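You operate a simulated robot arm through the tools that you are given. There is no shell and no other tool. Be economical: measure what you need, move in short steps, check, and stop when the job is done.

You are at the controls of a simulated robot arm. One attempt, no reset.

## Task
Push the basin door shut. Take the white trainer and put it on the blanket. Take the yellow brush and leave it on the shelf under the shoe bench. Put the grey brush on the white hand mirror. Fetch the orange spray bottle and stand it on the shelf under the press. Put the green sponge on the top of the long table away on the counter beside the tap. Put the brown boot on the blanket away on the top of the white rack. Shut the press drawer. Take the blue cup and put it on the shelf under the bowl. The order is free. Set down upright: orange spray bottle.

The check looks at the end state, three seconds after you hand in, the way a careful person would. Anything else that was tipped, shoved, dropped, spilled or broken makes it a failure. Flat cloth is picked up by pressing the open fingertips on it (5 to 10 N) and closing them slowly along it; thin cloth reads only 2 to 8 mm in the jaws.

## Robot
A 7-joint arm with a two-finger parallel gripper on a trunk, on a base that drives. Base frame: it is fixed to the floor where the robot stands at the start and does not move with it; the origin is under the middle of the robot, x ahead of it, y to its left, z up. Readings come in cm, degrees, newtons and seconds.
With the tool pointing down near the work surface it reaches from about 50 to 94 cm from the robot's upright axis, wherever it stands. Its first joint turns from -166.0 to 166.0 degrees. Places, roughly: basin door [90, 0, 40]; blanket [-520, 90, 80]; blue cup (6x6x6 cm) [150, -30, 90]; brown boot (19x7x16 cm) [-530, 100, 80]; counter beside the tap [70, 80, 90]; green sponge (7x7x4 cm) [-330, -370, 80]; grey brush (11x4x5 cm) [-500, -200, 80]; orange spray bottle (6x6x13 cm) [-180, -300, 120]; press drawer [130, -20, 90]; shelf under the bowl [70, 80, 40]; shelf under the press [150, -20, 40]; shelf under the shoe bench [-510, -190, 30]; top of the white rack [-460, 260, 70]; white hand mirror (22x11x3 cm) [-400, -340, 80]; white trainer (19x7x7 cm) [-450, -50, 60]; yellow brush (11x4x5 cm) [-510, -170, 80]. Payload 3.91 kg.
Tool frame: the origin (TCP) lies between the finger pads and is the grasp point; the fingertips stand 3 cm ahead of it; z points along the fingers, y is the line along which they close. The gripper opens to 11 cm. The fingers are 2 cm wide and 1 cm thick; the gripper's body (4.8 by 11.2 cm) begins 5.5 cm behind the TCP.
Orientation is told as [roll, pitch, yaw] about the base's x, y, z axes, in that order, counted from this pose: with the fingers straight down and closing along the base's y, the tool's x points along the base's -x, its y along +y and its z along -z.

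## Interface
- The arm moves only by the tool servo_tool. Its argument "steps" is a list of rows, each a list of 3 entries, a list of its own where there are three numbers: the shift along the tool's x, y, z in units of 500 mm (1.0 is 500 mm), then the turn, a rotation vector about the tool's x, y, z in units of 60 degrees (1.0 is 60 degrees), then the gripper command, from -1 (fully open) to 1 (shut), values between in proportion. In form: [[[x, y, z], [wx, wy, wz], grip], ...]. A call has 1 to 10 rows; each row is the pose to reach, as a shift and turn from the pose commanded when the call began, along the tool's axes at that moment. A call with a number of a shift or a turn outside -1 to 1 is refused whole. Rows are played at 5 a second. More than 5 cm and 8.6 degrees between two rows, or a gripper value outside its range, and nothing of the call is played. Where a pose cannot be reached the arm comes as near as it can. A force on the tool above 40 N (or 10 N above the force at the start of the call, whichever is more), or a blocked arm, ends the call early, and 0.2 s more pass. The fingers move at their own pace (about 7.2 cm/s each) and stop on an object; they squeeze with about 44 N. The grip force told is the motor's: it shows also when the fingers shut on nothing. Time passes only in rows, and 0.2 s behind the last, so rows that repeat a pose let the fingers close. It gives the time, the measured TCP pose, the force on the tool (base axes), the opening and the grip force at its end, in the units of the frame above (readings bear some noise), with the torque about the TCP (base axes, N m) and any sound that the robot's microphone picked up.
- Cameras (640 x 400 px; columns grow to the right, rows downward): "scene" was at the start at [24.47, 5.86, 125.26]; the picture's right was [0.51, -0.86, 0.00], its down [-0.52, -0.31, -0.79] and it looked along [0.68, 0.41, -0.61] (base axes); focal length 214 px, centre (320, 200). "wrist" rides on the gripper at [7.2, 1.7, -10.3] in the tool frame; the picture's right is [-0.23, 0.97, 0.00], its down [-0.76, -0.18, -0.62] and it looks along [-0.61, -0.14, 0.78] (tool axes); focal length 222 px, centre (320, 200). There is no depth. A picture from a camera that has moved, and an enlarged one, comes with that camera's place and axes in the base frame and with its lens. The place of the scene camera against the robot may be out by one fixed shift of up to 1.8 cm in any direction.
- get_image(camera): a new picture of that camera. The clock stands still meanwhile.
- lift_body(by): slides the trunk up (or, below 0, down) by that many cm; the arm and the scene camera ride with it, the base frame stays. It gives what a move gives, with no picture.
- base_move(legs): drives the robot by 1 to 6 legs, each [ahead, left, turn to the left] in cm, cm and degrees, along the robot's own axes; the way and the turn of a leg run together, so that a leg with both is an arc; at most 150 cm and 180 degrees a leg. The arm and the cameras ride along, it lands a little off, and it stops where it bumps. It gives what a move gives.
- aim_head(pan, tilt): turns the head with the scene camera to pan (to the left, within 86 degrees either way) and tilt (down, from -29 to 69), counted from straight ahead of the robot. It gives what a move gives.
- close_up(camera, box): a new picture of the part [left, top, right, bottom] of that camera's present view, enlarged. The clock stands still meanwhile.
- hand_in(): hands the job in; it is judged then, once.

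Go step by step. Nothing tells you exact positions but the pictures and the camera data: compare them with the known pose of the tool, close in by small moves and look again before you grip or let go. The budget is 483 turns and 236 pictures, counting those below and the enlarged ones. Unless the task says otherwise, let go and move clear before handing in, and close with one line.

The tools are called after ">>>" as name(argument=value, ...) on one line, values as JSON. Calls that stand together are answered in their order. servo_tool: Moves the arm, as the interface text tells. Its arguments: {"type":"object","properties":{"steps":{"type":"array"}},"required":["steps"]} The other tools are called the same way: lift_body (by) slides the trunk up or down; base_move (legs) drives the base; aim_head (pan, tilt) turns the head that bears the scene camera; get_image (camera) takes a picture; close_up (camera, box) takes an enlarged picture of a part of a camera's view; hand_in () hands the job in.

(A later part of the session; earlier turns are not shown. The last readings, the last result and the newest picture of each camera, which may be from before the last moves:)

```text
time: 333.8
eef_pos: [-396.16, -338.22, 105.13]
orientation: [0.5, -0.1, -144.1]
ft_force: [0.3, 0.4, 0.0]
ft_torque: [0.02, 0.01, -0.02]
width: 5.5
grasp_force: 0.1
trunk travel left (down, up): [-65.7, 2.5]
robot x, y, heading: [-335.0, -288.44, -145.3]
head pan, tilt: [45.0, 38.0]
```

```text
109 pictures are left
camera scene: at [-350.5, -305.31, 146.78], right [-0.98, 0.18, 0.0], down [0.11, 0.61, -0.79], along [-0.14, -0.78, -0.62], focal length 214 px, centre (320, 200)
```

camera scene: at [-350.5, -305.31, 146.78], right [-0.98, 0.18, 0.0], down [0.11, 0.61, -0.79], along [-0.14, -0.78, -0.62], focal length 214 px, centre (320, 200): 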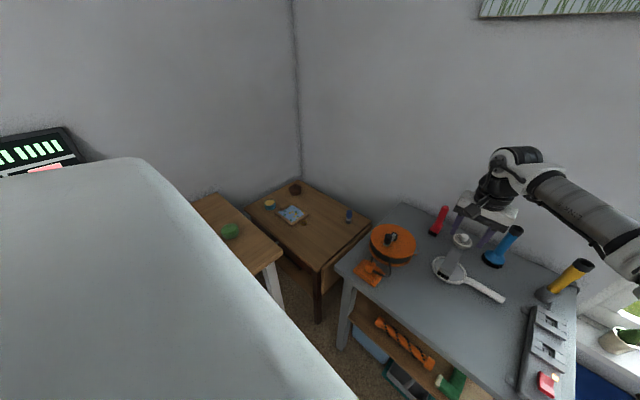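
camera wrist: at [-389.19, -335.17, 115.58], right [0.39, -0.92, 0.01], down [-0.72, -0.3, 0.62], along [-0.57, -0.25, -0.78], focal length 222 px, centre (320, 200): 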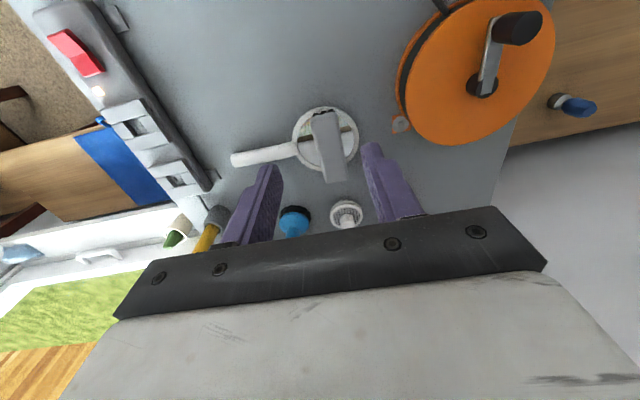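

The grey brush rests on the mirror. The sponge goes to the far room, so I'll leave it for last; next are the boot and trainer. I'll drive around the black table to the open floor.

>>> base_move(legs=[[-10, 0, 0], [0, -145, 0], [0, -45, 0]])

>>> base_move(legs=[[-80, 0, 0]])

>>> aim_head(pan=-45, tilt=30)

>>> get_image(camera="scene")

```text
time: 349.4
eef_pos: [-494.49, -177.46, 105.23]
orientation: [0.5, -0.1, -144.3]
ft_force: [0.0, -0.2, -0.3]
ft_torque: [-0.02, -0.06, -0.02]
width: 5.5
grasp_force: 0.1
trunk travel left (down, up): [-65.7, 2.5]
robot x, y, heading: [-433.14, -128.05, -145.4]
head pan, tilt: [45.0, 38.0]
```

```text
time: 353.7
eef_pos: [-428.9, -132.33, 105.21]
orientation: [0.6, -0.1, -144.3]
ft_force: [0.7, 0.0, -0.1]
ft_torque: [-0.03, -0.04, 0.01]
width: 5.5
grasp_force: 0.0
trunk travel left (down, up): [-65.7, 2.5]
robot x, y, heading: [-367.28, -82.56, -145.3]
head pan, tilt: [45.0, 38.0]
```

```text
time: 355.3
eef_pos: [-428.88, -132.19, 105.25]
orientation: [0.6, -0.1, -144.3]
ft_force: [0.1, -0.3, 0.9]
ft_torque: [0.01, -0.03, 0.02]
width: 5.46
grasp_force: 0.1
trunk travel left (down, up): [-65.7, 2.5]
robot x, y, heading: [-367.45, -82.57, -145.1]
head pan, tilt: [-45.0, 30.0]
```

```text
108 pictures are left
camera scene: at [-390.47, -89.37, 148.02], right [0.18, 0.98, 0.0], down [0.49, -0.09, -0.87], along [-0.85, 0.16, -0.5], focal length 214 px, centre (320, 200)
```

scene: 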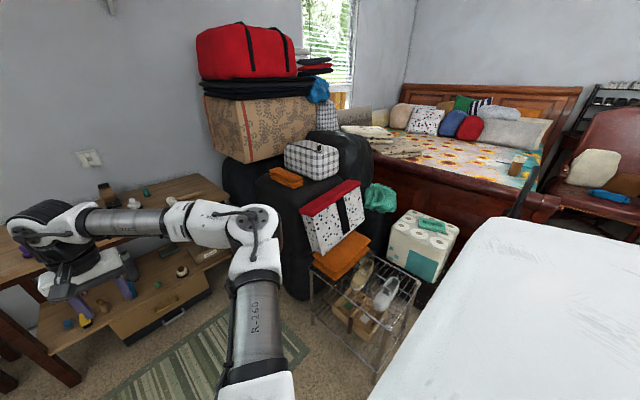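

The white trainer is on the chrome wire stand near [-449, -47]. I'll retract the arm and turn toward it.

>>> servo_tool(steps=[[[0.09, 0, 0], [0, 0, 0], -0.6], [[0.18, 0, 0], [0, 0, 0], -0.6], [[0.27, 0, 0], [0, 0, 0], -0.6], [[0.36, 0, 0], [0, 0, 0], -0.6]])

>>> base_move(legs=[[0, 0, -55]])

>>> aim_head(pan=0, tilt=35)

>>> get_image(camera="scene")

```text
time: 356.3
eef_pos: [-414.43, -121.77, 105.1]
orientation: [0.5, -0.1, -144.3]
ft_force: [0.7, -1.2, 0.5]
ft_torque: [0.0, 0.03, 0.0]
width: 8.8
grasp_force: 0.0
trunk travel left (down, up): [-65.7, 2.5]
robot x, y, heading: [-367.85, -82.82, -145.3]
head pan, tilt: [-45.0, 30.0]
```

```text
time: 359.2
eef_pos: [-426.56, -66.97, 105.05]
orientation: [0.6, -0.1, 160.8]
ft_force: [0.5, -0.5, -1.0]
ft_torque: [-0.01, -0.03, 0.02]
width: 8.83
grasp_force: 0.2
trunk travel left (down, up): [-65.7, 2.5]
robot x, y, heading: [-367.3, -83.03, 159.7]
head pan, tilt: [-45.0, 30.0]
```

```text
time: 360.4
eef_pos: [-426.54, -66.85, 105.07]
orientation: [0.6, -0.1, 160.7]
ft_force: [-0.2, -1.2, -0.3]
ft_torque: [-0.04, 0.0, 0.01]
width: 8.81
grasp_force: 0.1
trunk travel left (down, up): [-65.7, 2.5]
robot x, y, heading: [-367.47, -82.64, 159.7]
head pan, tilt: [0.0, 35.0]
```

```text
107 pictures are left
camera scene: at [-391.77, -72.35, 147.24], right [0.35, 0.94, 0.0], down [0.54, -0.2, -0.82], along [-0.77, 0.29, -0.57], focal length 214 px, centre (320, 200)
```

scene: 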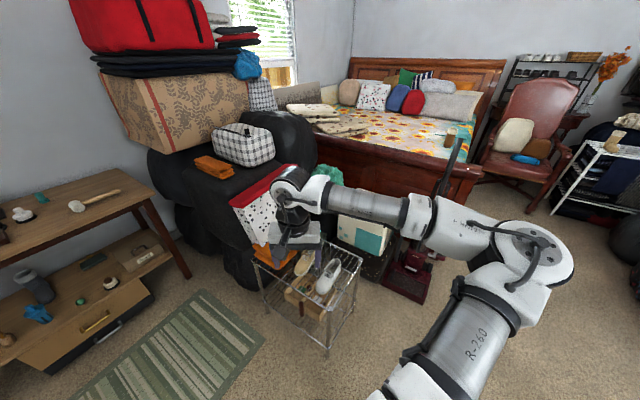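

>>> close_up(camera="scene", box=[380, 80, 640, 240])

>>> close_up(camera="scene", box=[230, 200, 390, 350])

```text
2.46 times, centred on (510, 160) of scene
camera zoom: at [-391.77, -72.35, 147.24], right [0.35, 0.94, 0.0], down [0.54, -0.2, -0.82], along [-0.77, 0.29, -0.57], focal length 528 px, centre (-148, 298)
```

zoom: 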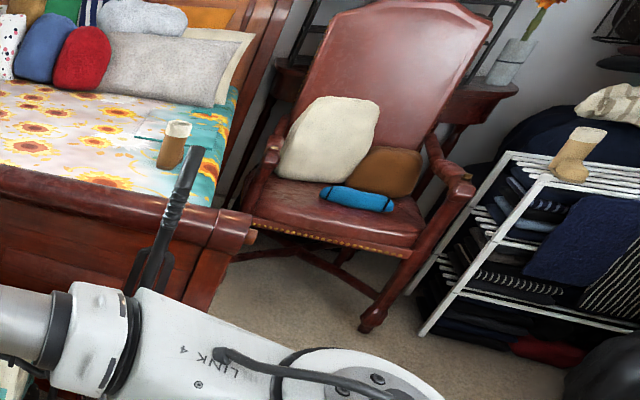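

```text
2.67 times, centred on (310, 275) of scene
camera zoom: at [-391.77, -72.35, 147.24], right [0.35, 0.94, 0.0], down [0.54, -0.2, -0.82], along [-0.77, 0.29, -0.57], focal length 572 px, centre (347, 0)
```

zoom: 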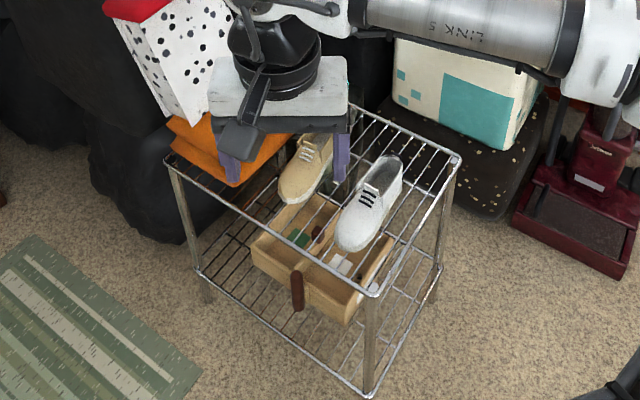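

The boot stands on the bed quilt (its twin is on the white rack), and the trainer is on the wire stand pointing yaw -45°. I'll bring the tool above the trainer.

>>> base_move(legs=[[12, 0, 0]])

>>> servo_tool(steps=[[[-0.07, -0.05, 0], [0, 0, 0.1], -1], [[-0.14, -0.1, 0], [0, 0, 0.2], -1], [[-0.21, -0.15, 0], [0, 0, 0.3], -1], [[-0.28, -0.2, 0], [0, 0, 0.4], -1], [[-0.34, -0.234, 0], [0, 0, 0.43], -1]])

>>> get_image(camera="wrist")

>>> get_image(camera="scene")

```text
time: 361.6
eef_pos: [-437.57, -62.66, 105.12]
orientation: [0.6, 0.0, 160.5]
ft_force: [0.9, 0.2, 0.3]
ft_torque: [-0.03, -0.01, -0.01]
width: 8.78
grasp_force: 0.0
trunk travel left (down, up): [-65.7, 2.5]
robot x, y, heading: [-378.29, -78.85, 159.7]
head pan, tilt: [0.0, 35.0]
```

```text
time: 362.8
eef_pos: [-449.52, -45.85, 105.05]
orientation: [0.5, 0.2, 134.8]
ft_force: [0.9, -0.2, 0.2]
ft_torque: [-0.02, 0.03, -0.03]
width: 10.99
grasp_force: 0.1
trunk travel left (down, up): [-65.7, 2.5]
robot x, y, heading: [-378.72, -78.54, 159.5]
head pan, tilt: [0.0, 35.0]
```

```text
104 pictures are left
camera wrist: at [-445.59, -52.05, 115.33], right [-0.85, -0.52, 0.01], down [-0.41, 0.67, 0.62], along [-0.33, 0.52, -0.78], focal length 222 px, centre (320, 200)
```

wrist: 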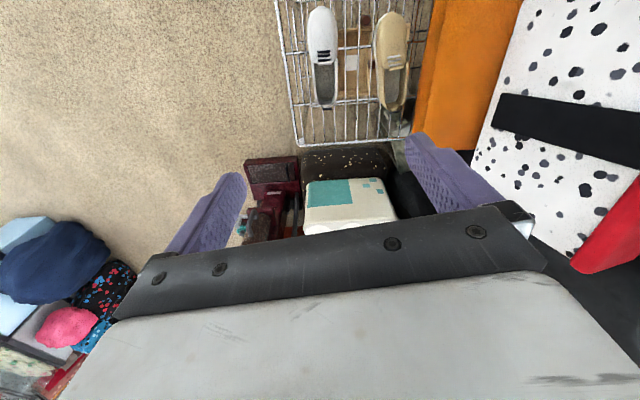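

```text
103 pictures are left
camera scene: at [-402.87, -68.17, 147.23], right [0.35, 0.94, 0.0], down [0.54, -0.2, -0.82], along [-0.77, 0.29, -0.57], focal length 214 px, centre (320, 200)
```

scene: 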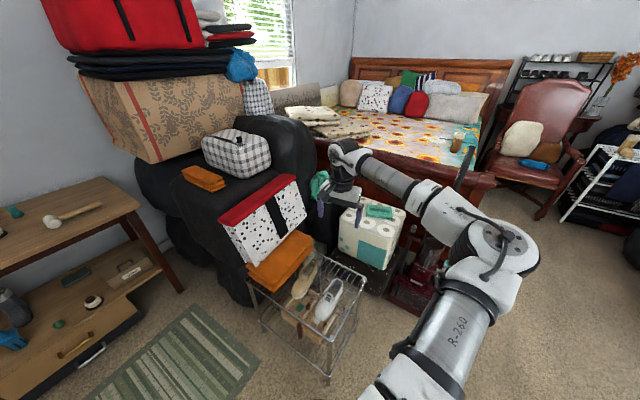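

>>> servo_tool(steps=[[[0.006, 0.014, 0], [0, 0, 0.08], -1], [[0.013, 0.027, 0], [0, 0, 0.163], -1]])

>>> lift_body(by=-37)

>>> get_image(camera="wrist")

>>> get_image(camera="scene")

```text
time: 363.4
eef_pos: [-450.04, -47.37, 105.04]
orientation: [0.4, 0.3, 125.0]
ft_force: [0.0, 0.5, -0.2]
ft_torque: [-0.03, -0.04, -0.04]
width: 11.01
grasp_force: 0.1
trunk travel left (down, up): [-65.7, 2.5]
robot x, y, heading: [-378.6, -78.84, 159.4]
head pan, tilt: [0.0, 35.0]
```

```text
time: 367.0
eef_pos: [-450.17, -47.32, 67.97]
orientation: [0.4, 0.2, 125.1]
ft_force: [0.6, -1.1, 0.7]
ft_torque: [0.0, 0.04, 0.01]
width: 10.99
grasp_force: 0.0
trunk travel left (down, up): [-28.7, 39.5]
robot x, y, heading: [-378.47, -78.44, 159.6]
head pan, tilt: [0.0, 35.0]
```

```text
102 pictures are left
camera wrist: at [-447.18, -54.14, 78.42], right [-0.93, -0.37, 0.01], down [-0.29, 0.73, 0.62], along [-0.24, 0.57, -0.79], focal length 222 px, centre (320, 200)
```

wrist: 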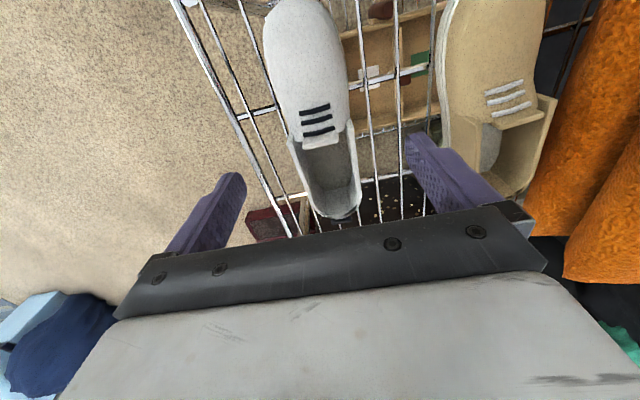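

```text
101 pictures are left
camera scene: at [-402.83, -68.18, 110.25], right [0.35, 0.94, 0.0], down [0.54, -0.2, -0.82], along [-0.77, 0.29, -0.57], focal length 214 px, centre (320, 200)
```

scene: 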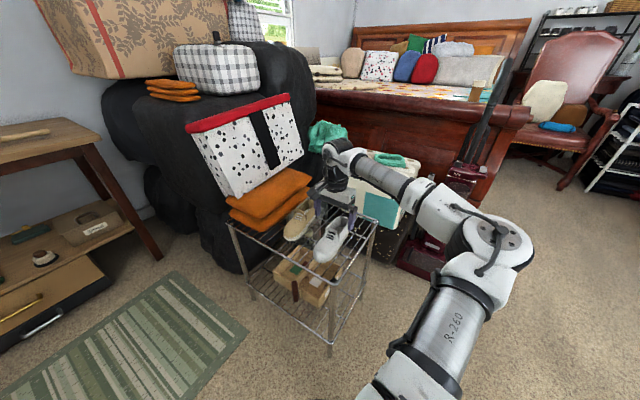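

Aligned over the trainer. I'll lower and grip it.

>>> servo_tool(steps=[[[0, 0, 0.05], [0, 0, 0], -0.9], [[0, 0, 0.1], [0, 0, 0], -0.9], [[0, 0, 0.15], [0, 0, 0], -0.9], [[0, 0, 0.175], [0, 0, 0], -0.9]])

>>> get_image(camera="wrist")

>>> close_up(camera="scene", box=[230, 130, 400, 290])

```text
time: 368.0
eef_pos: [-450.1, -47.36, 59.23]
orientation: [0.6, 0.1, 124.9]
ft_force: [0.6, -0.4, 0.0]
ft_torque: [-0.01, -0.01, -0.01]
width: 10.43
grasp_force: 0.1
trunk travel left (down, up): [-28.7, 39.5]
robot x, y, heading: [-378.82, -78.19, 159.6]
head pan, tilt: [0.0, 35.0]
```

```text
100 pictures are left
camera wrist: at [-447.26, -54.11, 69.67], right [-0.93, -0.37, 0.01], down [-0.29, 0.73, 0.62], along [-0.24, 0.57, -0.79], focal length 222 px, centre (320, 200)
```

wrist: 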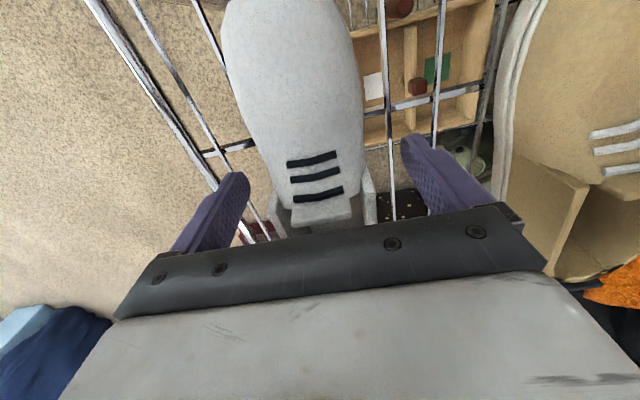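

```text
2.50 times, centred on (315, 210) of scene
camera zoom: at [-402.83, -68.18, 110.24], right [0.35, 0.94, 0.0], down [0.54, -0.2, -0.82], along [-0.77, 0.29, -0.57], focal length 536 px, centre (332, 175)
```

zoom: 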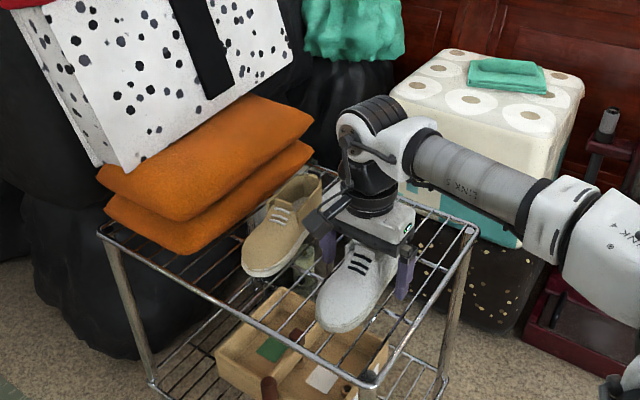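

>>> servo_tool(steps=[[[0, 0, 0.01], [0, 0, 0], -0.4], [[0, 0, 0.01], [0, 0, 0], 0.0], [[0, 0, 0.01], [0, 0, 0], 0.2], [[0, 0, 0.01], [0, 0, 0], 0.2]])

>>> get_image(camera="wrist")

```text
time: 369.0
eef_pos: [-450.23, -47.5, 58.82]
orientation: [0.5, 0.2, 125.0]
ft_force: [0.5, -0.2, 0.8]
ft_torque: [0.03, 0.0, 0.02]
width: 6.32
grasp_force: 43.7
trunk travel left (down, up): [-28.7, 39.5]
robot x, y, heading: [-378.76, -78.79, 159.5]
head pan, tilt: [0.0, 35.0]
```

```text
98 pictures are left
camera wrist: at [-447.3, -54.18, 69.19], right [-0.93, -0.37, 0.01], down [-0.29, 0.73, 0.62], along [-0.24, 0.57, -0.79], focal length 222 px, centre (320, 200)
```

wrist: 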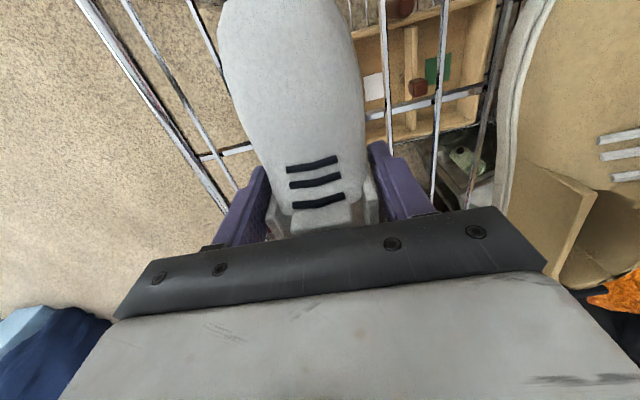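

>>> lift_body(by=37)

>>> servo_tool(steps=[[[0.08, 0, 0], [0, 0, 0], 0.2], [[0.17, 0, -0.03], [0, 0, 0], 0.2], [[0.26, 0.03, -0.06], [0, 0, 0], 0.2], [[0.35, 0.06, -0.09], [0, 0, 0], 0.2]])

>>> get_image(camera="scene")

```text
time: 372.6
eef_pos: [-450.2, -47.48, 95.88]
orientation: [0.5, 0.2, 125.0]
ft_force: [0.7, -0.5, -1.4]
ft_torque: [0.0, 0.0, -0.02]
width: 6.3
grasp_force: 43.9
trunk travel left (down, up): [-65.7, 2.5]
robot x, y, heading: [-379.13, -78.71, 159.6]
head pan, tilt: [0.0, 35.0]
```

```text
time: 373.6
eef_pos: [-442.25, -63.48, 100.45]
orientation: [0.5, 0.2, 125.1]
ft_force: [0.3, 0.1, -1.6]
ft_torque: [-0.01, 0.02, -0.02]
width: 6.32
grasp_force: 43.9
trunk travel left (down, up): [-65.7, 2.5]
robot x, y, heading: [-378.47, -79.12, 159.3]
head pan, tilt: [0.0, 35.0]
```

```text
97 pictures are left
camera scene: at [-402.82, -68.24, 147.25], right [0.35, 0.94, 0.0], down [0.54, -0.2, -0.82], along [-0.77, 0.29, -0.57], focal length 214 px, centre (320, 200)
```

scene: 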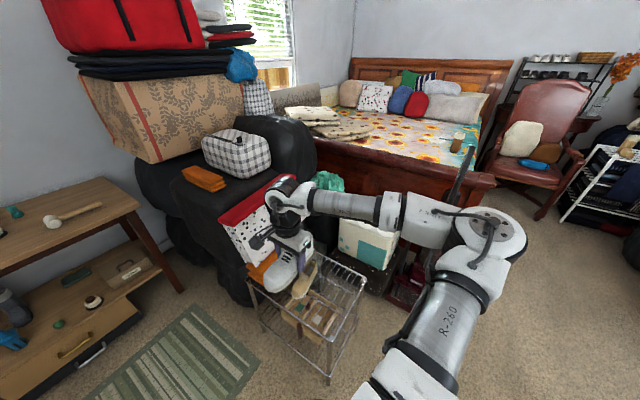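

Trainer held. I'll raise it and drive around to the side of the bed, keeping clear of the vacuum cleaner.

>>> servo_tool(steps=[[[0, 0, -0.09], [0, 0, 0], 0.2], [[0, 0, -0.18], [0, 0, 0], 0.2], [[0, 0, -0.26], [0, 0, 0], 0.2]])

>>> base_move(legs=[[-44, -67, 0], [0, 0, 57]])

>>> aim_head(pan=-50, tilt=30)

>>> get_image(camera="scene")

```text
time: 374.4
eef_pos: [-442.4, -63.45, 113.45]
orientation: [0.5, 0.3, 125.0]
ft_force: [-0.3, 0.0, -0.2]
ft_torque: [0.0, -0.03, -0.03]
width: 6.33
grasp_force: 43.7
trunk travel left (down, up): [-65.7, 2.5]
robot x, y, heading: [-378.84, -78.97, 159.8]
head pan, tilt: [0.0, 35.0]
```

```text
time: 382.5
eef_pos: [-363.01, -77.36, 113.44]
orientation: [0.5, 0.2, -178.5]
ft_force: [0.1, 0.2, -1.3]
ft_torque: [0.01, 0.0, -0.03]
width: 6.36
grasp_force: 44.4
trunk travel left (down, up): [-65.7, 2.5]
robot x, y, heading: [-315.21, -32.95, -143.8]
head pan, tilt: [0.0, 35.0]
```

```text
time: 383.7
eef_pos: [-362.98, -77.39, 113.26]
orientation: [0.5, 0.2, -178.4]
ft_force: [0.0, 0.1, -1.3]
ft_torque: [-0.01, -0.01, 0.0]
width: 6.31
grasp_force: 43.8
trunk travel left (down, up): [-65.7, 2.5]
robot x, y, heading: [-315.54, -32.97, -144.0]
head pan, tilt: [-50.0, 30.0]
```

```text
96 pictures are left
camera scene: at [-337.59, -39.01, 148.02], right [0.24, 0.97, 0.0], down [0.49, -0.12, -0.87], along [-0.84, 0.21, -0.5], focal length 214 px, centre (320, 200)
```

scene: 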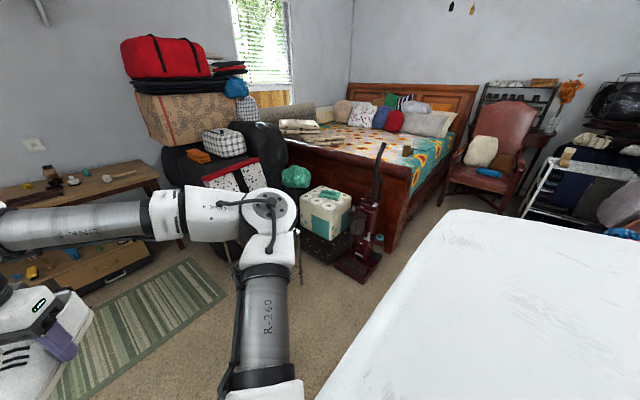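

Vacuum stands at about n −360, e −300; the boot is at [-521, 97]. The lane beside the bed is clear, so I'll go sideways to it.

>>> base_move(legs=[[-8, -100, 0], [0, -95, 0]])

>>> aim_head(pan=-15, tilt=40)

>>> get_image(camera="scene")

```text
time: 399.1
eef_pos: [-472.8, 84.02, 113.3]
orientation: [0.5, 0.2, -178.2]
ft_force: [-0.4, 0.4, -1.4]
ft_torque: [-0.01, 0.05, 0.0]
width: 6.3
grasp_force: 43.9
trunk travel left (down, up): [-65.7, 2.5]
robot x, y, heading: [-425.23, 128.85, -143.6]
head pan, tilt: [-50.0, 30.0]
```

```text
time: 400.1
eef_pos: [-472.87, 83.91, 113.35]
orientation: [0.5, 0.2, -178.2]
ft_force: [-0.2, -0.4, -1.0]
ft_torque: [-0.02, 0.01, 0.01]
width: 6.32
grasp_force: 44.8
trunk travel left (down, up): [-65.7, 2.5]
robot x, y, heading: [-425.51, 128.79, -143.5]
head pan, tilt: [-15.0, 40.0]
```

```text
95 pictures are left
camera scene: at [-446.78, 117.2, 146.49], right [-0.36, 0.93, 0.0], down [0.6, 0.23, -0.77], along [-0.71, -0.28, -0.64], focal length 214 px, centre (320, 200)
```

scene: 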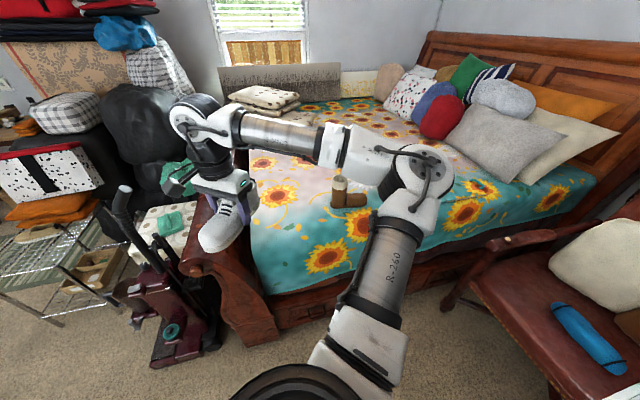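

Clear quilt area at about [-498, 90], in front of the boot. I'll set the trainer there.

>>> servo_tool(steps=[[[-0.09, -0.03, 0], [0, 0, 0], 0.2], [[-0.18, -0.06, 0], [0, 0, 0], 0.2], [[-0.27, -0.09, 0], [0, 0, 0], 0.2], [[-0.36, -0.12, 0], [0, 0, 0], 0.2], [[-0.43, -0.14, 0], [0, 0, 0], 0.2], [[-0.49, -0.146, 0], [0, 0, 0], 0.2]])

>>> lift_body(by=-24)

>>> get_image(camera="scene")

>>> get_image(camera="wrist")

```text
time: 401.5
eef_pos: [-497.43, 90.46, 113.18]
orientation: [0.5, 0.2, -178.1]
ft_force: [0.4, -0.1, -1.9]
ft_torque: [0.0, 0.02, 0.01]
width: 6.31
grasp_force: 44.0
trunk travel left (down, up): [-65.7, 2.5]
robot x, y, heading: [-425.27, 128.78, -143.6]
head pan, tilt: [-15.0, 40.0]
```

```text
time: 404.0
eef_pos: [-497.39, 90.36, 89.29]
orientation: [0.3, 0.1, -178.2]
ft_force: [-0.1, 0.3, -1.3]
ft_torque: [-0.01, 0.03, 0.02]
width: 6.34
grasp_force: 43.7
trunk travel left (down, up): [-41.7, 26.5]
robot x, y, heading: [-425.31, 129.19, -143.7]
head pan, tilt: [-15.0, 40.0]
```

```text
94 pictures are left
camera scene: at [-446.77, 117.2, 122.49], right [-0.36, 0.93, 0.0], down [0.6, 0.23, -0.77], along [-0.71, -0.28, -0.64], focal length 214 px, centre (320, 200)
```

scene: 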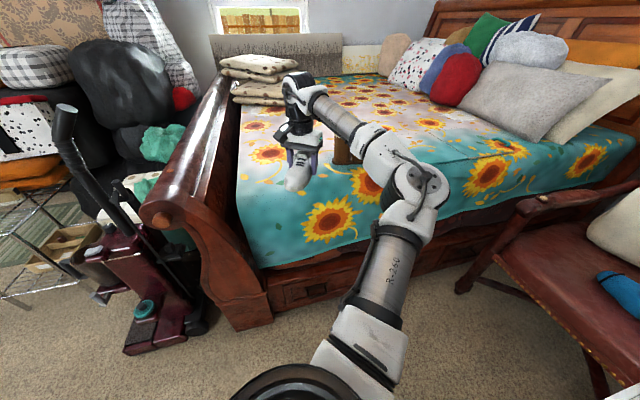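

```text
93 pictures are left
camera wrist: at [-490.09, 89.11, 99.62], right [-0.2, -0.98, 0.01], down [-0.77, 0.16, 0.62], along [-0.61, 0.12, -0.79], focal length 222 px, centre (320, 200)
```

wrist: 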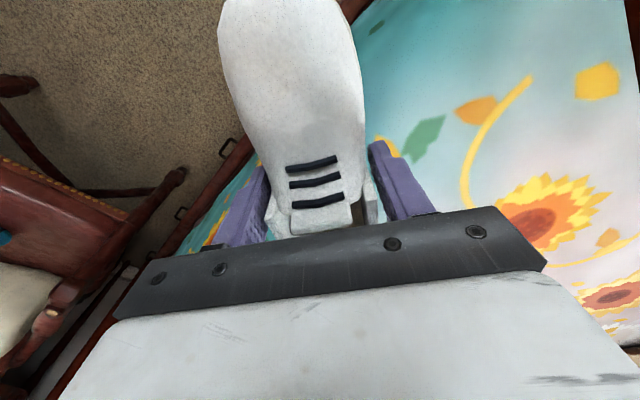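

The bed edge is closer than I judged, so the shoe must go farther in. I'll drive ahead 18 cm and shift inward to about [-512, 76].

>>> base_move(legs=[[18, 0, 0]])

>>> get_image(camera="scene")

>>> get_image(camera="wrist")

```text
time: 405.5
eef_pos: [-511.6, 80.29, 89.28]
orientation: [0.5, 0.2, -178.4]
ft_force: [0.6, 0.2, -1.2]
ft_torque: [0.01, 0.02, -0.01]
width: 6.31
grasp_force: 43.9
trunk travel left (down, up): [-41.7, 26.5]
robot x, y, heading: [-439.13, 118.63, -143.7]
head pan, tilt: [-15.0, 40.0]
```

```text
92 pictures are left
camera scene: at [-460.93, 106.9, 122.47], right [-0.36, 0.93, 0.0], down [0.6, 0.23, -0.77], along [-0.71, -0.28, -0.64], focal length 214 px, centre (320, 200)
```

scene: 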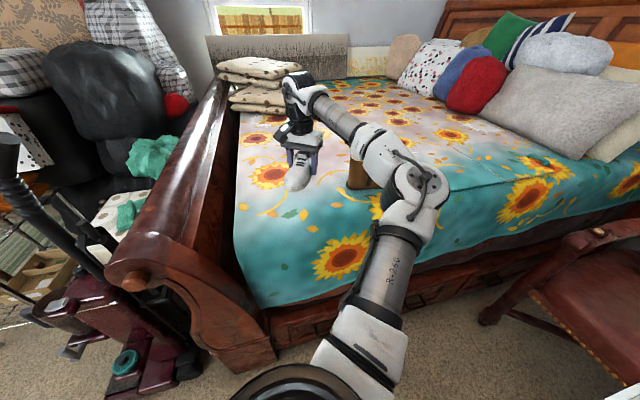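

```text
91 pictures are left
camera wrist: at [-504.32, 78.93, 99.58], right [-0.2, -0.98, 0.01], down [-0.77, 0.16, 0.62], along [-0.61, 0.12, -0.79], focal length 222 px, centre (320, 200)
```

wrist: 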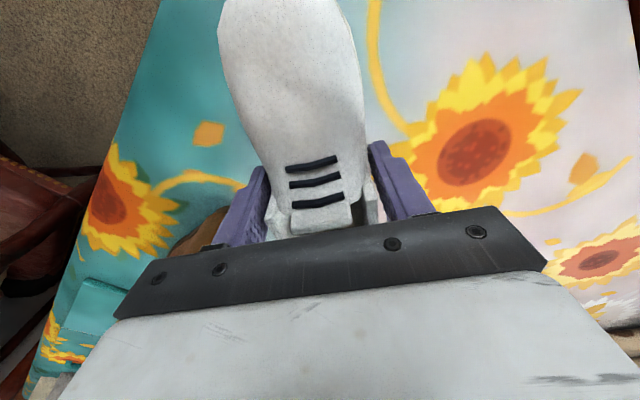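

>>> servo_tool(steps=[[[0, 0.04, 0.03], [0, 0, 0], 0.2], [[0, 0.08, 0.07], [0, 0, 0], 0.2], [[0, 0.08, 0.11], [0, 0, 0], 0.2], [[0, 0.08, 0.13], [0, 0, 0], 0.2]])

>>> servo_tool(steps=[[[0, 0, 0.01], [0, 0, 0], 0.2], [[0, 0, 0.02], [0, 0, 0], 0.2], [[0, 0, 0.03], [0, 0, 0], 0.2], [[0, 0, 0.04], [0, 0, 0], 0.2], [[0, 0, 0.05], [0, 0, 0], 0.2]])

>>> get_image(camera="scene")

```text
time: 406.5
eef_pos: [-511.42, 76.25, 82.72]
orientation: [0.5, 0.3, -178.4]
ft_force: [0.6, 0.1, -1.9]
ft_torque: [0.01, 0.02, 0.0]
width: 6.33
grasp_force: 44.6
trunk travel left (down, up): [-41.7, 26.5]
robot x, y, heading: [-439.35, 118.28, -143.8]
head pan, tilt: [-15.0, 40.0]
```

```text
time: 407.7
eef_pos: [-511.44, 76.32, 80.9]
orientation: [0.7, -0.2, -178.4]
ft_force: [-5.4, -0.7, 27.7]
ft_torque: [0.91, -0.98, 0.09]
width: 6.31
grasp_force: 43.9
trunk travel left (down, up): [-41.7, 26.5]
robot x, y, heading: [-439.09, 118.81, -143.9]
head pan, tilt: [-15.0, 40.0]
```

```text
90 pictures are left
camera scene: at [-460.75, 107.02, 122.6], right [-0.36, 0.93, 0.0], down [0.6, 0.23, -0.77], along [-0.72, -0.28, -0.64], focal length 214 px, centre (320, 200)
```

scene: 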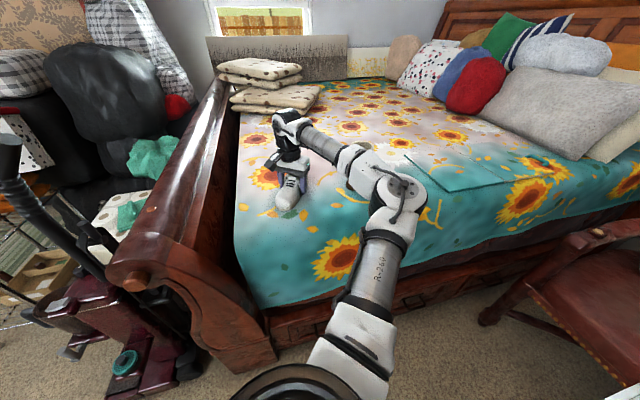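

>>> servo_tool(steps=[[[0, 0, -0.008], [0, 0, 0], 0.0], [[0, 0, -0.01], [0, 0, 0], -0.4], [[0, 0, -0.01], [0, 0, 0], -0.5], [[0, 0, -0.01], [0, 0, 0], -0.5]])

>>> lift_body(by=24)

>>> servo_tool(steps=[[[0.09, 0, 0], [0, 0, 0], -0.5], [[0.18, 0, 0], [0, 0, 0], -0.5], [[0.26, 0, 0], [0, 0, 0], -0.5], [[0.34, 0, 0], [0, 0, 0], -0.5]])

>>> get_image(camera="scene")

```text
time: 408.7
eef_pos: [-511.44, 76.15, 80.67]
orientation: [0.6, 0.3, -178.3]
ft_force: [0.0, 0.8, -0.3]
ft_torque: [0.01, 0.01, -0.01]
width: 8.26
grasp_force: 0.1
trunk travel left (down, up): [-41.7, 26.5]
robot x, y, heading: [-439.45, 118.64, -143.6]
head pan, tilt: [-15.0, 40.0]
```

```text
time: 411.2
eef_pos: [-511.45, 76.08, 104.81]
orientation: [0.5, 0.1, -178.4]
ft_force: [-0.7, -0.4, -1.0]
ft_torque: [0.0, 0.02, -0.03]
width: 8.27
grasp_force: 0.0
trunk travel left (down, up): [-65.7, 2.5]
robot x, y, heading: [-439.31, 118.55, -143.8]
head pan, tilt: [-15.0, 40.0]
```

```text
time: 412.2
eef_pos: [-494.63, 76.71, 104.93]
orientation: [0.5, 0.2, -178.3]
ft_force: [0.3, 0.3, -0.8]
ft_torque: [0.01, 0.01, 0.01]
width: 8.26
grasp_force: 0.1
trunk travel left (down, up): [-65.7, 2.5]
robot x, y, heading: [-439.3, 118.77, -144.0]
head pan, tilt: [-15.0, 40.0]
```

```text
89 pictures are left
camera scene: at [-460.86, 106.93, 146.49], right [-0.36, 0.93, 0.0], down [0.6, 0.23, -0.77], along [-0.71, -0.28, -0.64], focal length 214 px, centre (320, 200)
```

scene: 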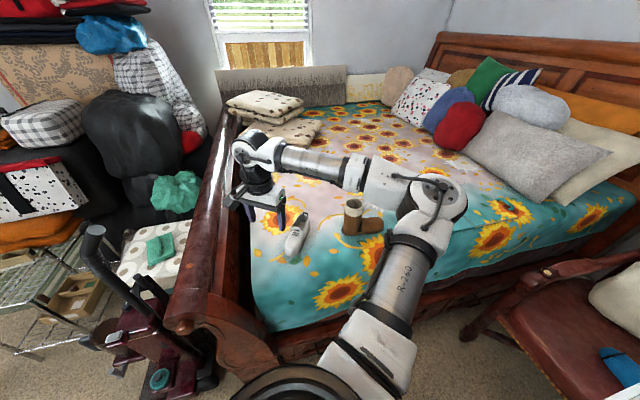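

>>> close_up(camera="scene", box=[240, 175, 400, 285])

```text
3.64 times, centred on (320, 230) of scene
camera zoom: at [-460.86, 106.93, 146.49], right [-0.36, 0.93, 0.0], down [0.6, 0.23, -0.77], along [-0.71, -0.28, -0.64], focal length 780 px, centre (320, 91)
```

zoom: 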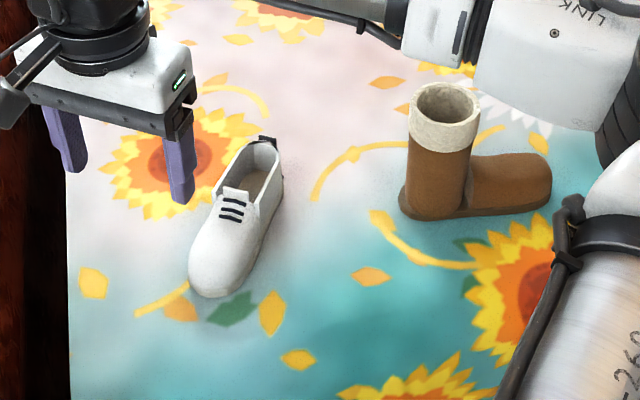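

Trainer stands well on the quilt. Now the boot: I'll go over its shaft at about [-523, 97].

>>> servo_tool(steps=[[[-0.07, -0.06, 0], [0, 0, -0.07], -1], [[-0.14, -0.12, 0], [0, 0, -0.14], -1], [[-0.21, -0.18, 0], [0, 0, -0.21], -1], [[-0.28, -0.24, 0], [0, 0, -0.28], -1], [[-0.35, -0.3, 0], [0, 0, -0.35], -1], [[-0.42, -0.36, 0], [0, 0, -0.417], -1], [[-0.48, -0.42, 0], [0, 0, -0.417], -1]])

>>> get_image(camera="wrist")

>>> get_image(camera="scene")

```text
time: 413.8
eef_pos: [-519.35, 96.84, 104.7]
orientation: [0.7, 0.1, -153.2]
ft_force: [0.5, 0.3, 0.5]
ft_torque: [0.01, -0.02, 0.03]
width: 11.02
grasp_force: 0.0
trunk travel left (down, up): [-65.7, 2.5]
robot x, y, heading: [-439.4, 118.43, -143.8]
head pan, tilt: [-15.0, 40.0]
```

```text
87 pictures are left
camera wrist: at [-511.94, 98.8, 115.11], right [0.24, -0.97, 0.01], down [-0.76, -0.18, 0.62], along [-0.6, -0.15, -0.78], focal length 222 px, centre (320, 200)
```

wrist: 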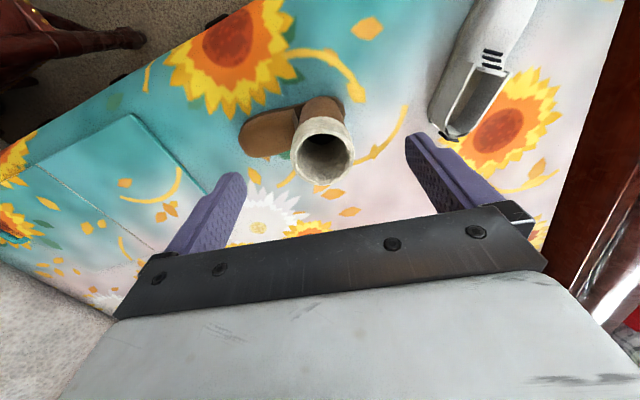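

```text
86 pictures are left
camera scene: at [-460.92, 106.94, 146.48], right [-0.36, 0.93, 0.0], down [0.6, 0.23, -0.77], along [-0.71, -0.28, -0.64], focal length 214 px, centre (320, 200)
```

scene: 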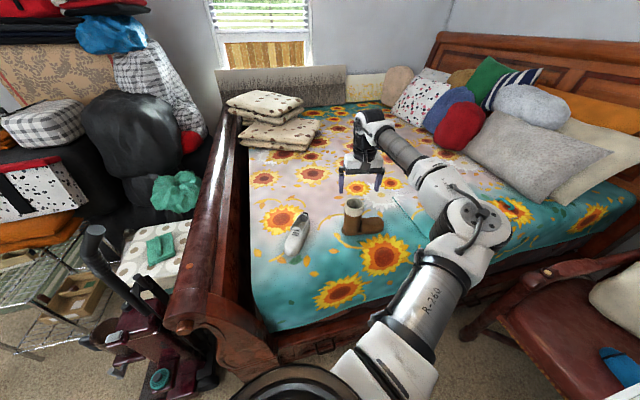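

>>> servo_tool(steps=[[[-0.064, -0.009, 0.02], [0, 0, 0], -1], [[-0.064, -0.009, 0.1], [0, 0, 0], -1], [[-0.064, -0.009, 0.15], [0, 0, 0], -1]])

>>> get_image(camera="wrist")

```text
time: 414.6
eef_pos: [-522.3, 95.78, 97.05]
orientation: [0.6, 0.0, -153.3]
ft_force: [0.2, -0.4, -0.2]
ft_torque: [-0.03, -0.01, -0.02]
width: 10.98
grasp_force: 0.0
trunk travel left (down, up): [-65.7, 2.5]
robot x, y, heading: [-439.3, 118.51, -144.0]
head pan, tilt: [-15.0, 40.0]
```

```text
85 pictures are left
camera wrist: at [-514.97, 97.65, 107.39], right [0.24, -0.97, 0.01], down [-0.76, -0.18, 0.62], along [-0.6, -0.15, -0.78], focal length 222 px, centre (320, 200)
```

wrist: 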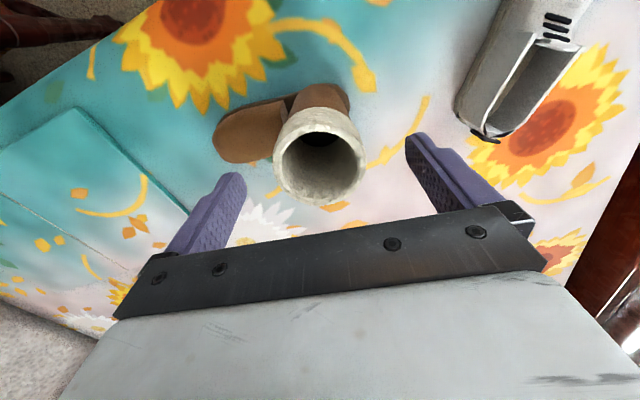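

>>> servo_tool(steps=[[[0, 0, 0.06], [0, 0, 0], -1], [[0, 0, 0.12], [0, 0, 0], -1], [[0, 0, 0.16], [0, 0, 0], -1], [[0, 0, 0.16], [0, 0, 0], -0.3], [[0, 0, 0.16], [0, 0, 0], 0.1], [[0, 0, 0.16], [0, 0, 0], 0.2], [[0, 0, 0.16], [0, 0, 0], 0.2]])

>>> get_image(camera="wrist")

```text
time: 416.2
eef_pos: [-522.0, 95.9, 89.12]
orientation: [0.5, 0.1, -153.3]
ft_force: [-2.0, 2.0, 1.9]
ft_torque: [0.57, 0.41, 0.03]
width: 7.13
grasp_force: 43.6
trunk travel left (down, up): [-65.7, 2.5]
robot x, y, heading: [-439.28, 118.54, -143.9]
head pan, tilt: [-15.0, 40.0]
```

```text
84 pictures are left
camera wrist: at [-514.77, 97.75, 99.42], right [0.23, -0.97, 0.01], down [-0.76, -0.18, 0.62], along [-0.6, -0.15, -0.78], focal length 222 px, centre (320, 200)
```

wrist: 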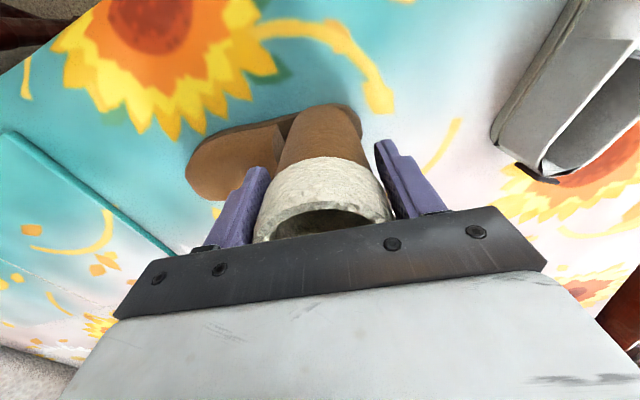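

Boot gripped. I'll lift it, back off from the bed and retract before turning to the white rack.

>>> servo_tool(steps=[[[0, 0, -0.09], [0, 0, 0], 0.3], [[0, 0, -0.18], [0, 0, 0], 0.3], [[0, 0, -0.27], [0, 0, 0], 0.3], [[0, 0, -0.36], [0, 0, 0], 0.3], [[0, 0, -0.45], [0, 0, 0], 0.3], [[0.09, 0, -0.48], [0, 0, 0], 0.3], [[0.18, 0, -0.48], [0, 0, 0], 0.3], [[0.27, 0, -0.48], [0, 0, 0], 0.3], [[0.36, 0, -0.48], [0, 0, 0], 0.3]])

>>> base_move(legs=[[-25, 20, 0], [0, 0, -60]])

>>> aim_head(pan=-40, tilt=35)

>>> get_image(camera="scene")

```text
time: 418.2
eef_pos: [-506.14, 104.09, 113.12]
orientation: [0.5, 0.1, -153.2]
ft_force: [0.4, -0.6, -3.9]
ft_torque: [-0.07, -0.09, 0.03]
width: 7.11
grasp_force: 43.9
trunk travel left (down, up): [-65.7, 2.5]
robot x, y, heading: [-439.44, 118.3, -144.0]
head pan, tilt: [-15.0, 40.0]
```

```text
time: 423.1
eef_pos: [-452.8, 168.59, 113.25]
orientation: [0.6, 0.0, 145.8]
ft_force: [-0.2, 0.9, -1.9]
ft_torque: [-0.12, 0.05, -0.01]
width: 7.05
grasp_force: 44.1
trunk travel left (down, up): [-65.7, 2.5]
robot x, y, heading: [-407.58, 117.62, 155.5]
head pan, tilt: [-15.0, 40.0]
```

```text
time: 424.0
eef_pos: [-453.02, 168.56, 113.19]
orientation: [0.6, 0.0, 145.9]
ft_force: [0.2, -0.1, -2.6]
ft_torque: [-0.1, 0.03, -0.02]
width: 7.0
grasp_force: 43.7
trunk travel left (down, up): [-65.7, 2.5]
robot x, y, heading: [-407.61, 117.64, 155.2]
head pan, tilt: [-40.0, 35.0]
```

```text
83 pictures are left
camera scene: at [-426.74, 133.68, 147.23], right [0.9, 0.43, 0.0], down [0.25, -0.52, -0.82], along [-0.35, 0.74, -0.57], focal length 214 px, centre (320, 200)
```

scene: 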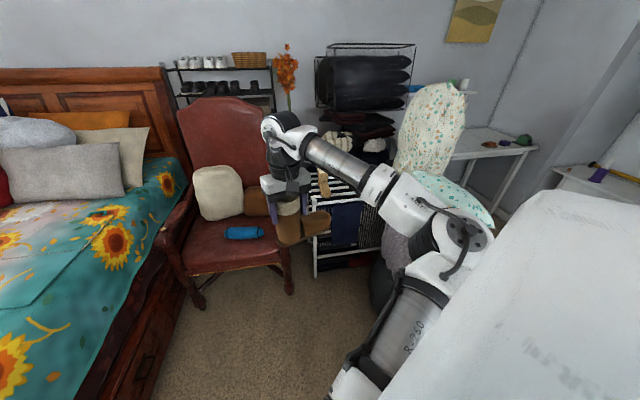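

>>> base_move(legs=[[0, 0, -48]])

>>> aim_head(pan=0, tilt=35)

>>> get_image(camera="scene")

```text
time: 426.7
eef_pos: [-399.43, 185.21, 113.17]
orientation: [0.5, 0.0, 97.7]
ft_force: [-1.4, 0.7, -3.1]
ft_torque: [-0.09, 0.11, 0.04]
width: 6.95
grasp_force: 44.0
trunk travel left (down, up): [-65.7, 2.5]
robot x, y, heading: [-407.41, 117.26, 107.2]
head pan, tilt: [-40.0, 35.0]
```

```text
time: 427.7
eef_pos: [-399.58, 185.26, 113.14]
orientation: [0.6, 0.0, 97.7]
ft_force: [0.0, -0.1, -3.5]
ft_torque: [-0.04, 0.08, -0.03]
width: 6.94
grasp_force: 43.7
trunk travel left (down, up): [-65.7, 2.5]
robot x, y, heading: [-407.53, 117.42, 107.0]
head pan, tilt: [0.0, 35.0]
```

```text
82 pictures are left
camera scene: at [-415.08, 143.31, 147.24], right [0.96, 0.29, 0.0], down [0.17, -0.55, -0.82], along [-0.24, 0.78, -0.57], focal length 214 px, centre (320, 200)
```

scene: 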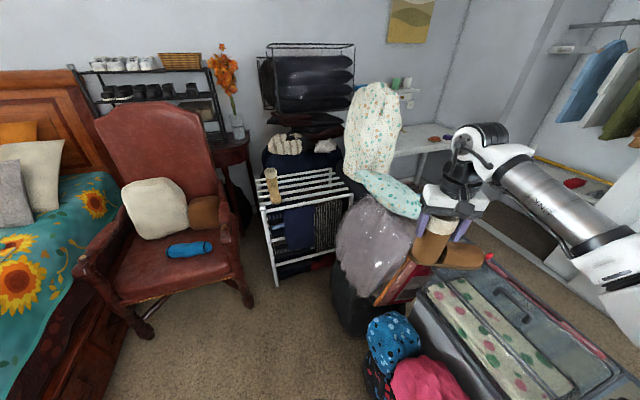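

The white rack is at about [-460, 260] with free room right of the twin boot. A bag and suitcase stand to the right, so I'll centre the tool, then shift left and forward.

>>> servo_tool(steps=[[[0, 0.09, 0], [0, 0, 0], 0.3], [[0, 0.18, 0], [0, 0, 0], 0.3], [[0, 0.27, 0], [0, 0, 0], 0.3], [[0, 0.36, 0], [0, 0, 0], 0.3], [[0, 0.45, 0], [0, 0, 0], 0.3], [[0, 0.54, 0], [0, 0, 0], 0.3]])

>>> base_move(legs=[[10, 29, 0], [38, 0, 0]])

>>> get_image(camera="scene")

```text
time: 429.1
eef_pos: [-426.24, 181.41, 113.3]
orientation: [0.5, 0.0, 97.7]
ft_force: [-0.3, 0.1, -2.9]
ft_torque: [-0.08, 0.11, 0.01]
width: 6.95
grasp_force: 44.3
trunk travel left (down, up): [-65.7, 2.5]
robot x, y, heading: [-407.63, 117.03, 107.3]
head pan, tilt: [0.0, 35.0]
```

```text
time: 434.0
eef_pos: [-467.96, 220.21, 113.28]
orientation: [0.6, -0.1, 97.3]
ft_force: [0.8, 1.1, -3.2]
ft_torque: [-0.08, 0.13, 0.0]
width: 6.88
grasp_force: 44.0
trunk travel left (down, up): [-65.7, 2.5]
robot x, y, heading: [-449.93, 155.99, 106.8]
head pan, tilt: [0.0, 35.0]
```

```text
81 pictures are left
camera scene: at [-456.95, 181.99, 147.22], right [0.96, 0.29, 0.0], down [0.17, -0.55, -0.82], along [-0.24, 0.78, -0.57], focal length 214 px, centre (320, 200)
```

scene: 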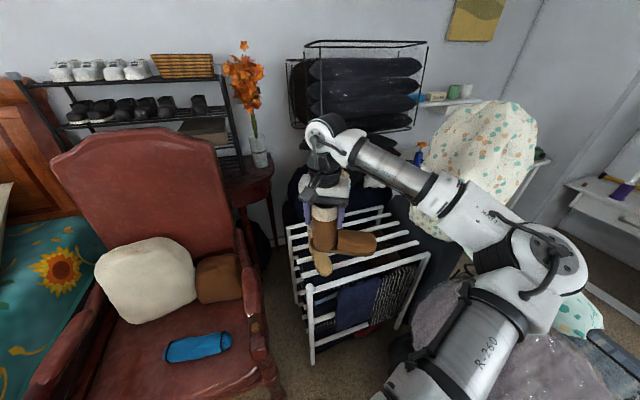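

>>> base_move(legs=[[13, 0, 0]])

>>> servo_tool(steps=[[[-0.08, -0.04, 0], [0, 0, -0.09], 0.3], [[-0.16, -0.08, 0], [0, 0, -0.18], 0.3], [[-0.24, -0.12, 0], [0, 0, -0.27], 0.3], [[-0.32, -0.16, 0], [0, 0, -0.357], 0.3], [[-0.4, -0.2, 0], [0, 0, -0.357], 0.3], [[-0.47, -0.24, 0], [0, 0, -0.357], 0.3]])

>>> get_image(camera="wrist")

>>> get_image(camera="scene")

```text
time: 435.3
eef_pos: [-471.48, 232.7, 113.3]
orientation: [0.5, 0.0, 97.2]
ft_force: [1.0, 1.0, -2.8]
ft_torque: [-0.1, 0.12, -0.02]
width: 6.86
grasp_force: 44.2
trunk travel left (down, up): [-65.7, 2.5]
robot x, y, heading: [-453.14, 167.76, 106.7]
head pan, tilt: [0.0, 35.0]
```

```text
time: 436.7
eef_pos: [-464.14, 253.46, 112.78]
orientation: [0.5, -0.2, 118.7]
ft_force: [0.0, 0.7, -1.9]
ft_torque: [-0.1, 0.09, -0.01]
width: 6.86
grasp_force: 44.3
out of reach, approached as far as the arm can: row 6
trunk travel left (down, up): [-65.7, 2.5]
robot x, y, heading: [-453.26, 168.31, 106.5]
head pan, tilt: [0.0, 35.0]
```

```text
80 pictures are left
camera wrist: at [-461.9, 246.41, 123.2], right [-0.96, -0.27, 0.01], down [-0.2, 0.75, 0.62], along [-0.17, 0.6, -0.78], focal length 222 px, centre (320, 200)
```

wrist: 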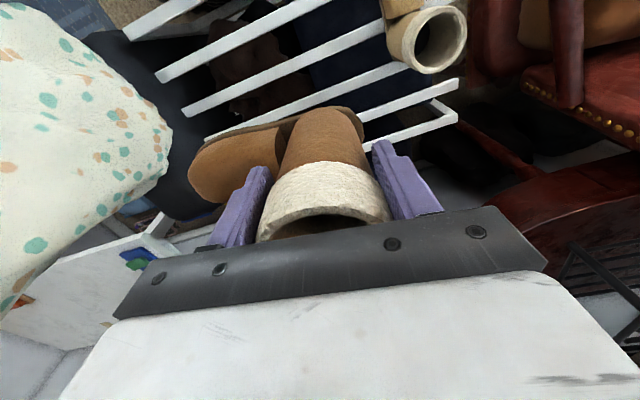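

```text
79 pictures are left
camera scene: at [-460.61, 194.32, 147.25], right [0.96, 0.29, 0.0], down [0.16, -0.55, -0.82], along [-0.24, 0.78, -0.57], focal length 214 px, centre (320, 200)
```

scene: 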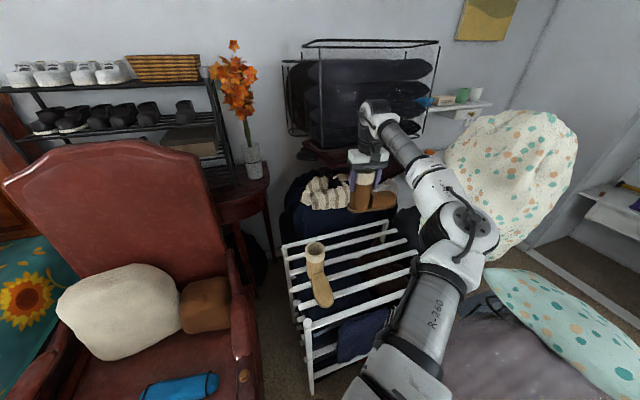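

The boot is well placed over the rack. I'll lower the trunk in two stages, checking the elbow's clearance.

>>> lift_body(by=-15)

>>> get_image(camera="scene")

```text
time: 438.5
eef_pos: [-464.01, 253.56, 97.81]
orientation: [0.5, -0.3, 118.6]
ft_force: [-0.3, -0.5, -2.7]
ft_torque: [-0.13, 0.07, -0.03]
width: 6.83
grasp_force: 43.7
trunk travel left (down, up): [-50.7, 17.5]
robot x, y, heading: [-453.36, 168.08, 106.6]
head pan, tilt: [0.0, 35.0]
```

```text
78 pictures are left
camera scene: at [-460.63, 194.36, 132.24], right [0.96, 0.29, 0.0], down [0.16, -0.55, -0.82], along [-0.23, 0.78, -0.57], focal length 214 px, centre (320, 200)
```

scene: 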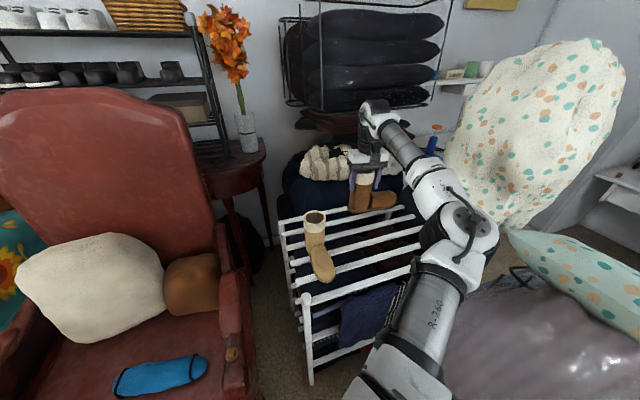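

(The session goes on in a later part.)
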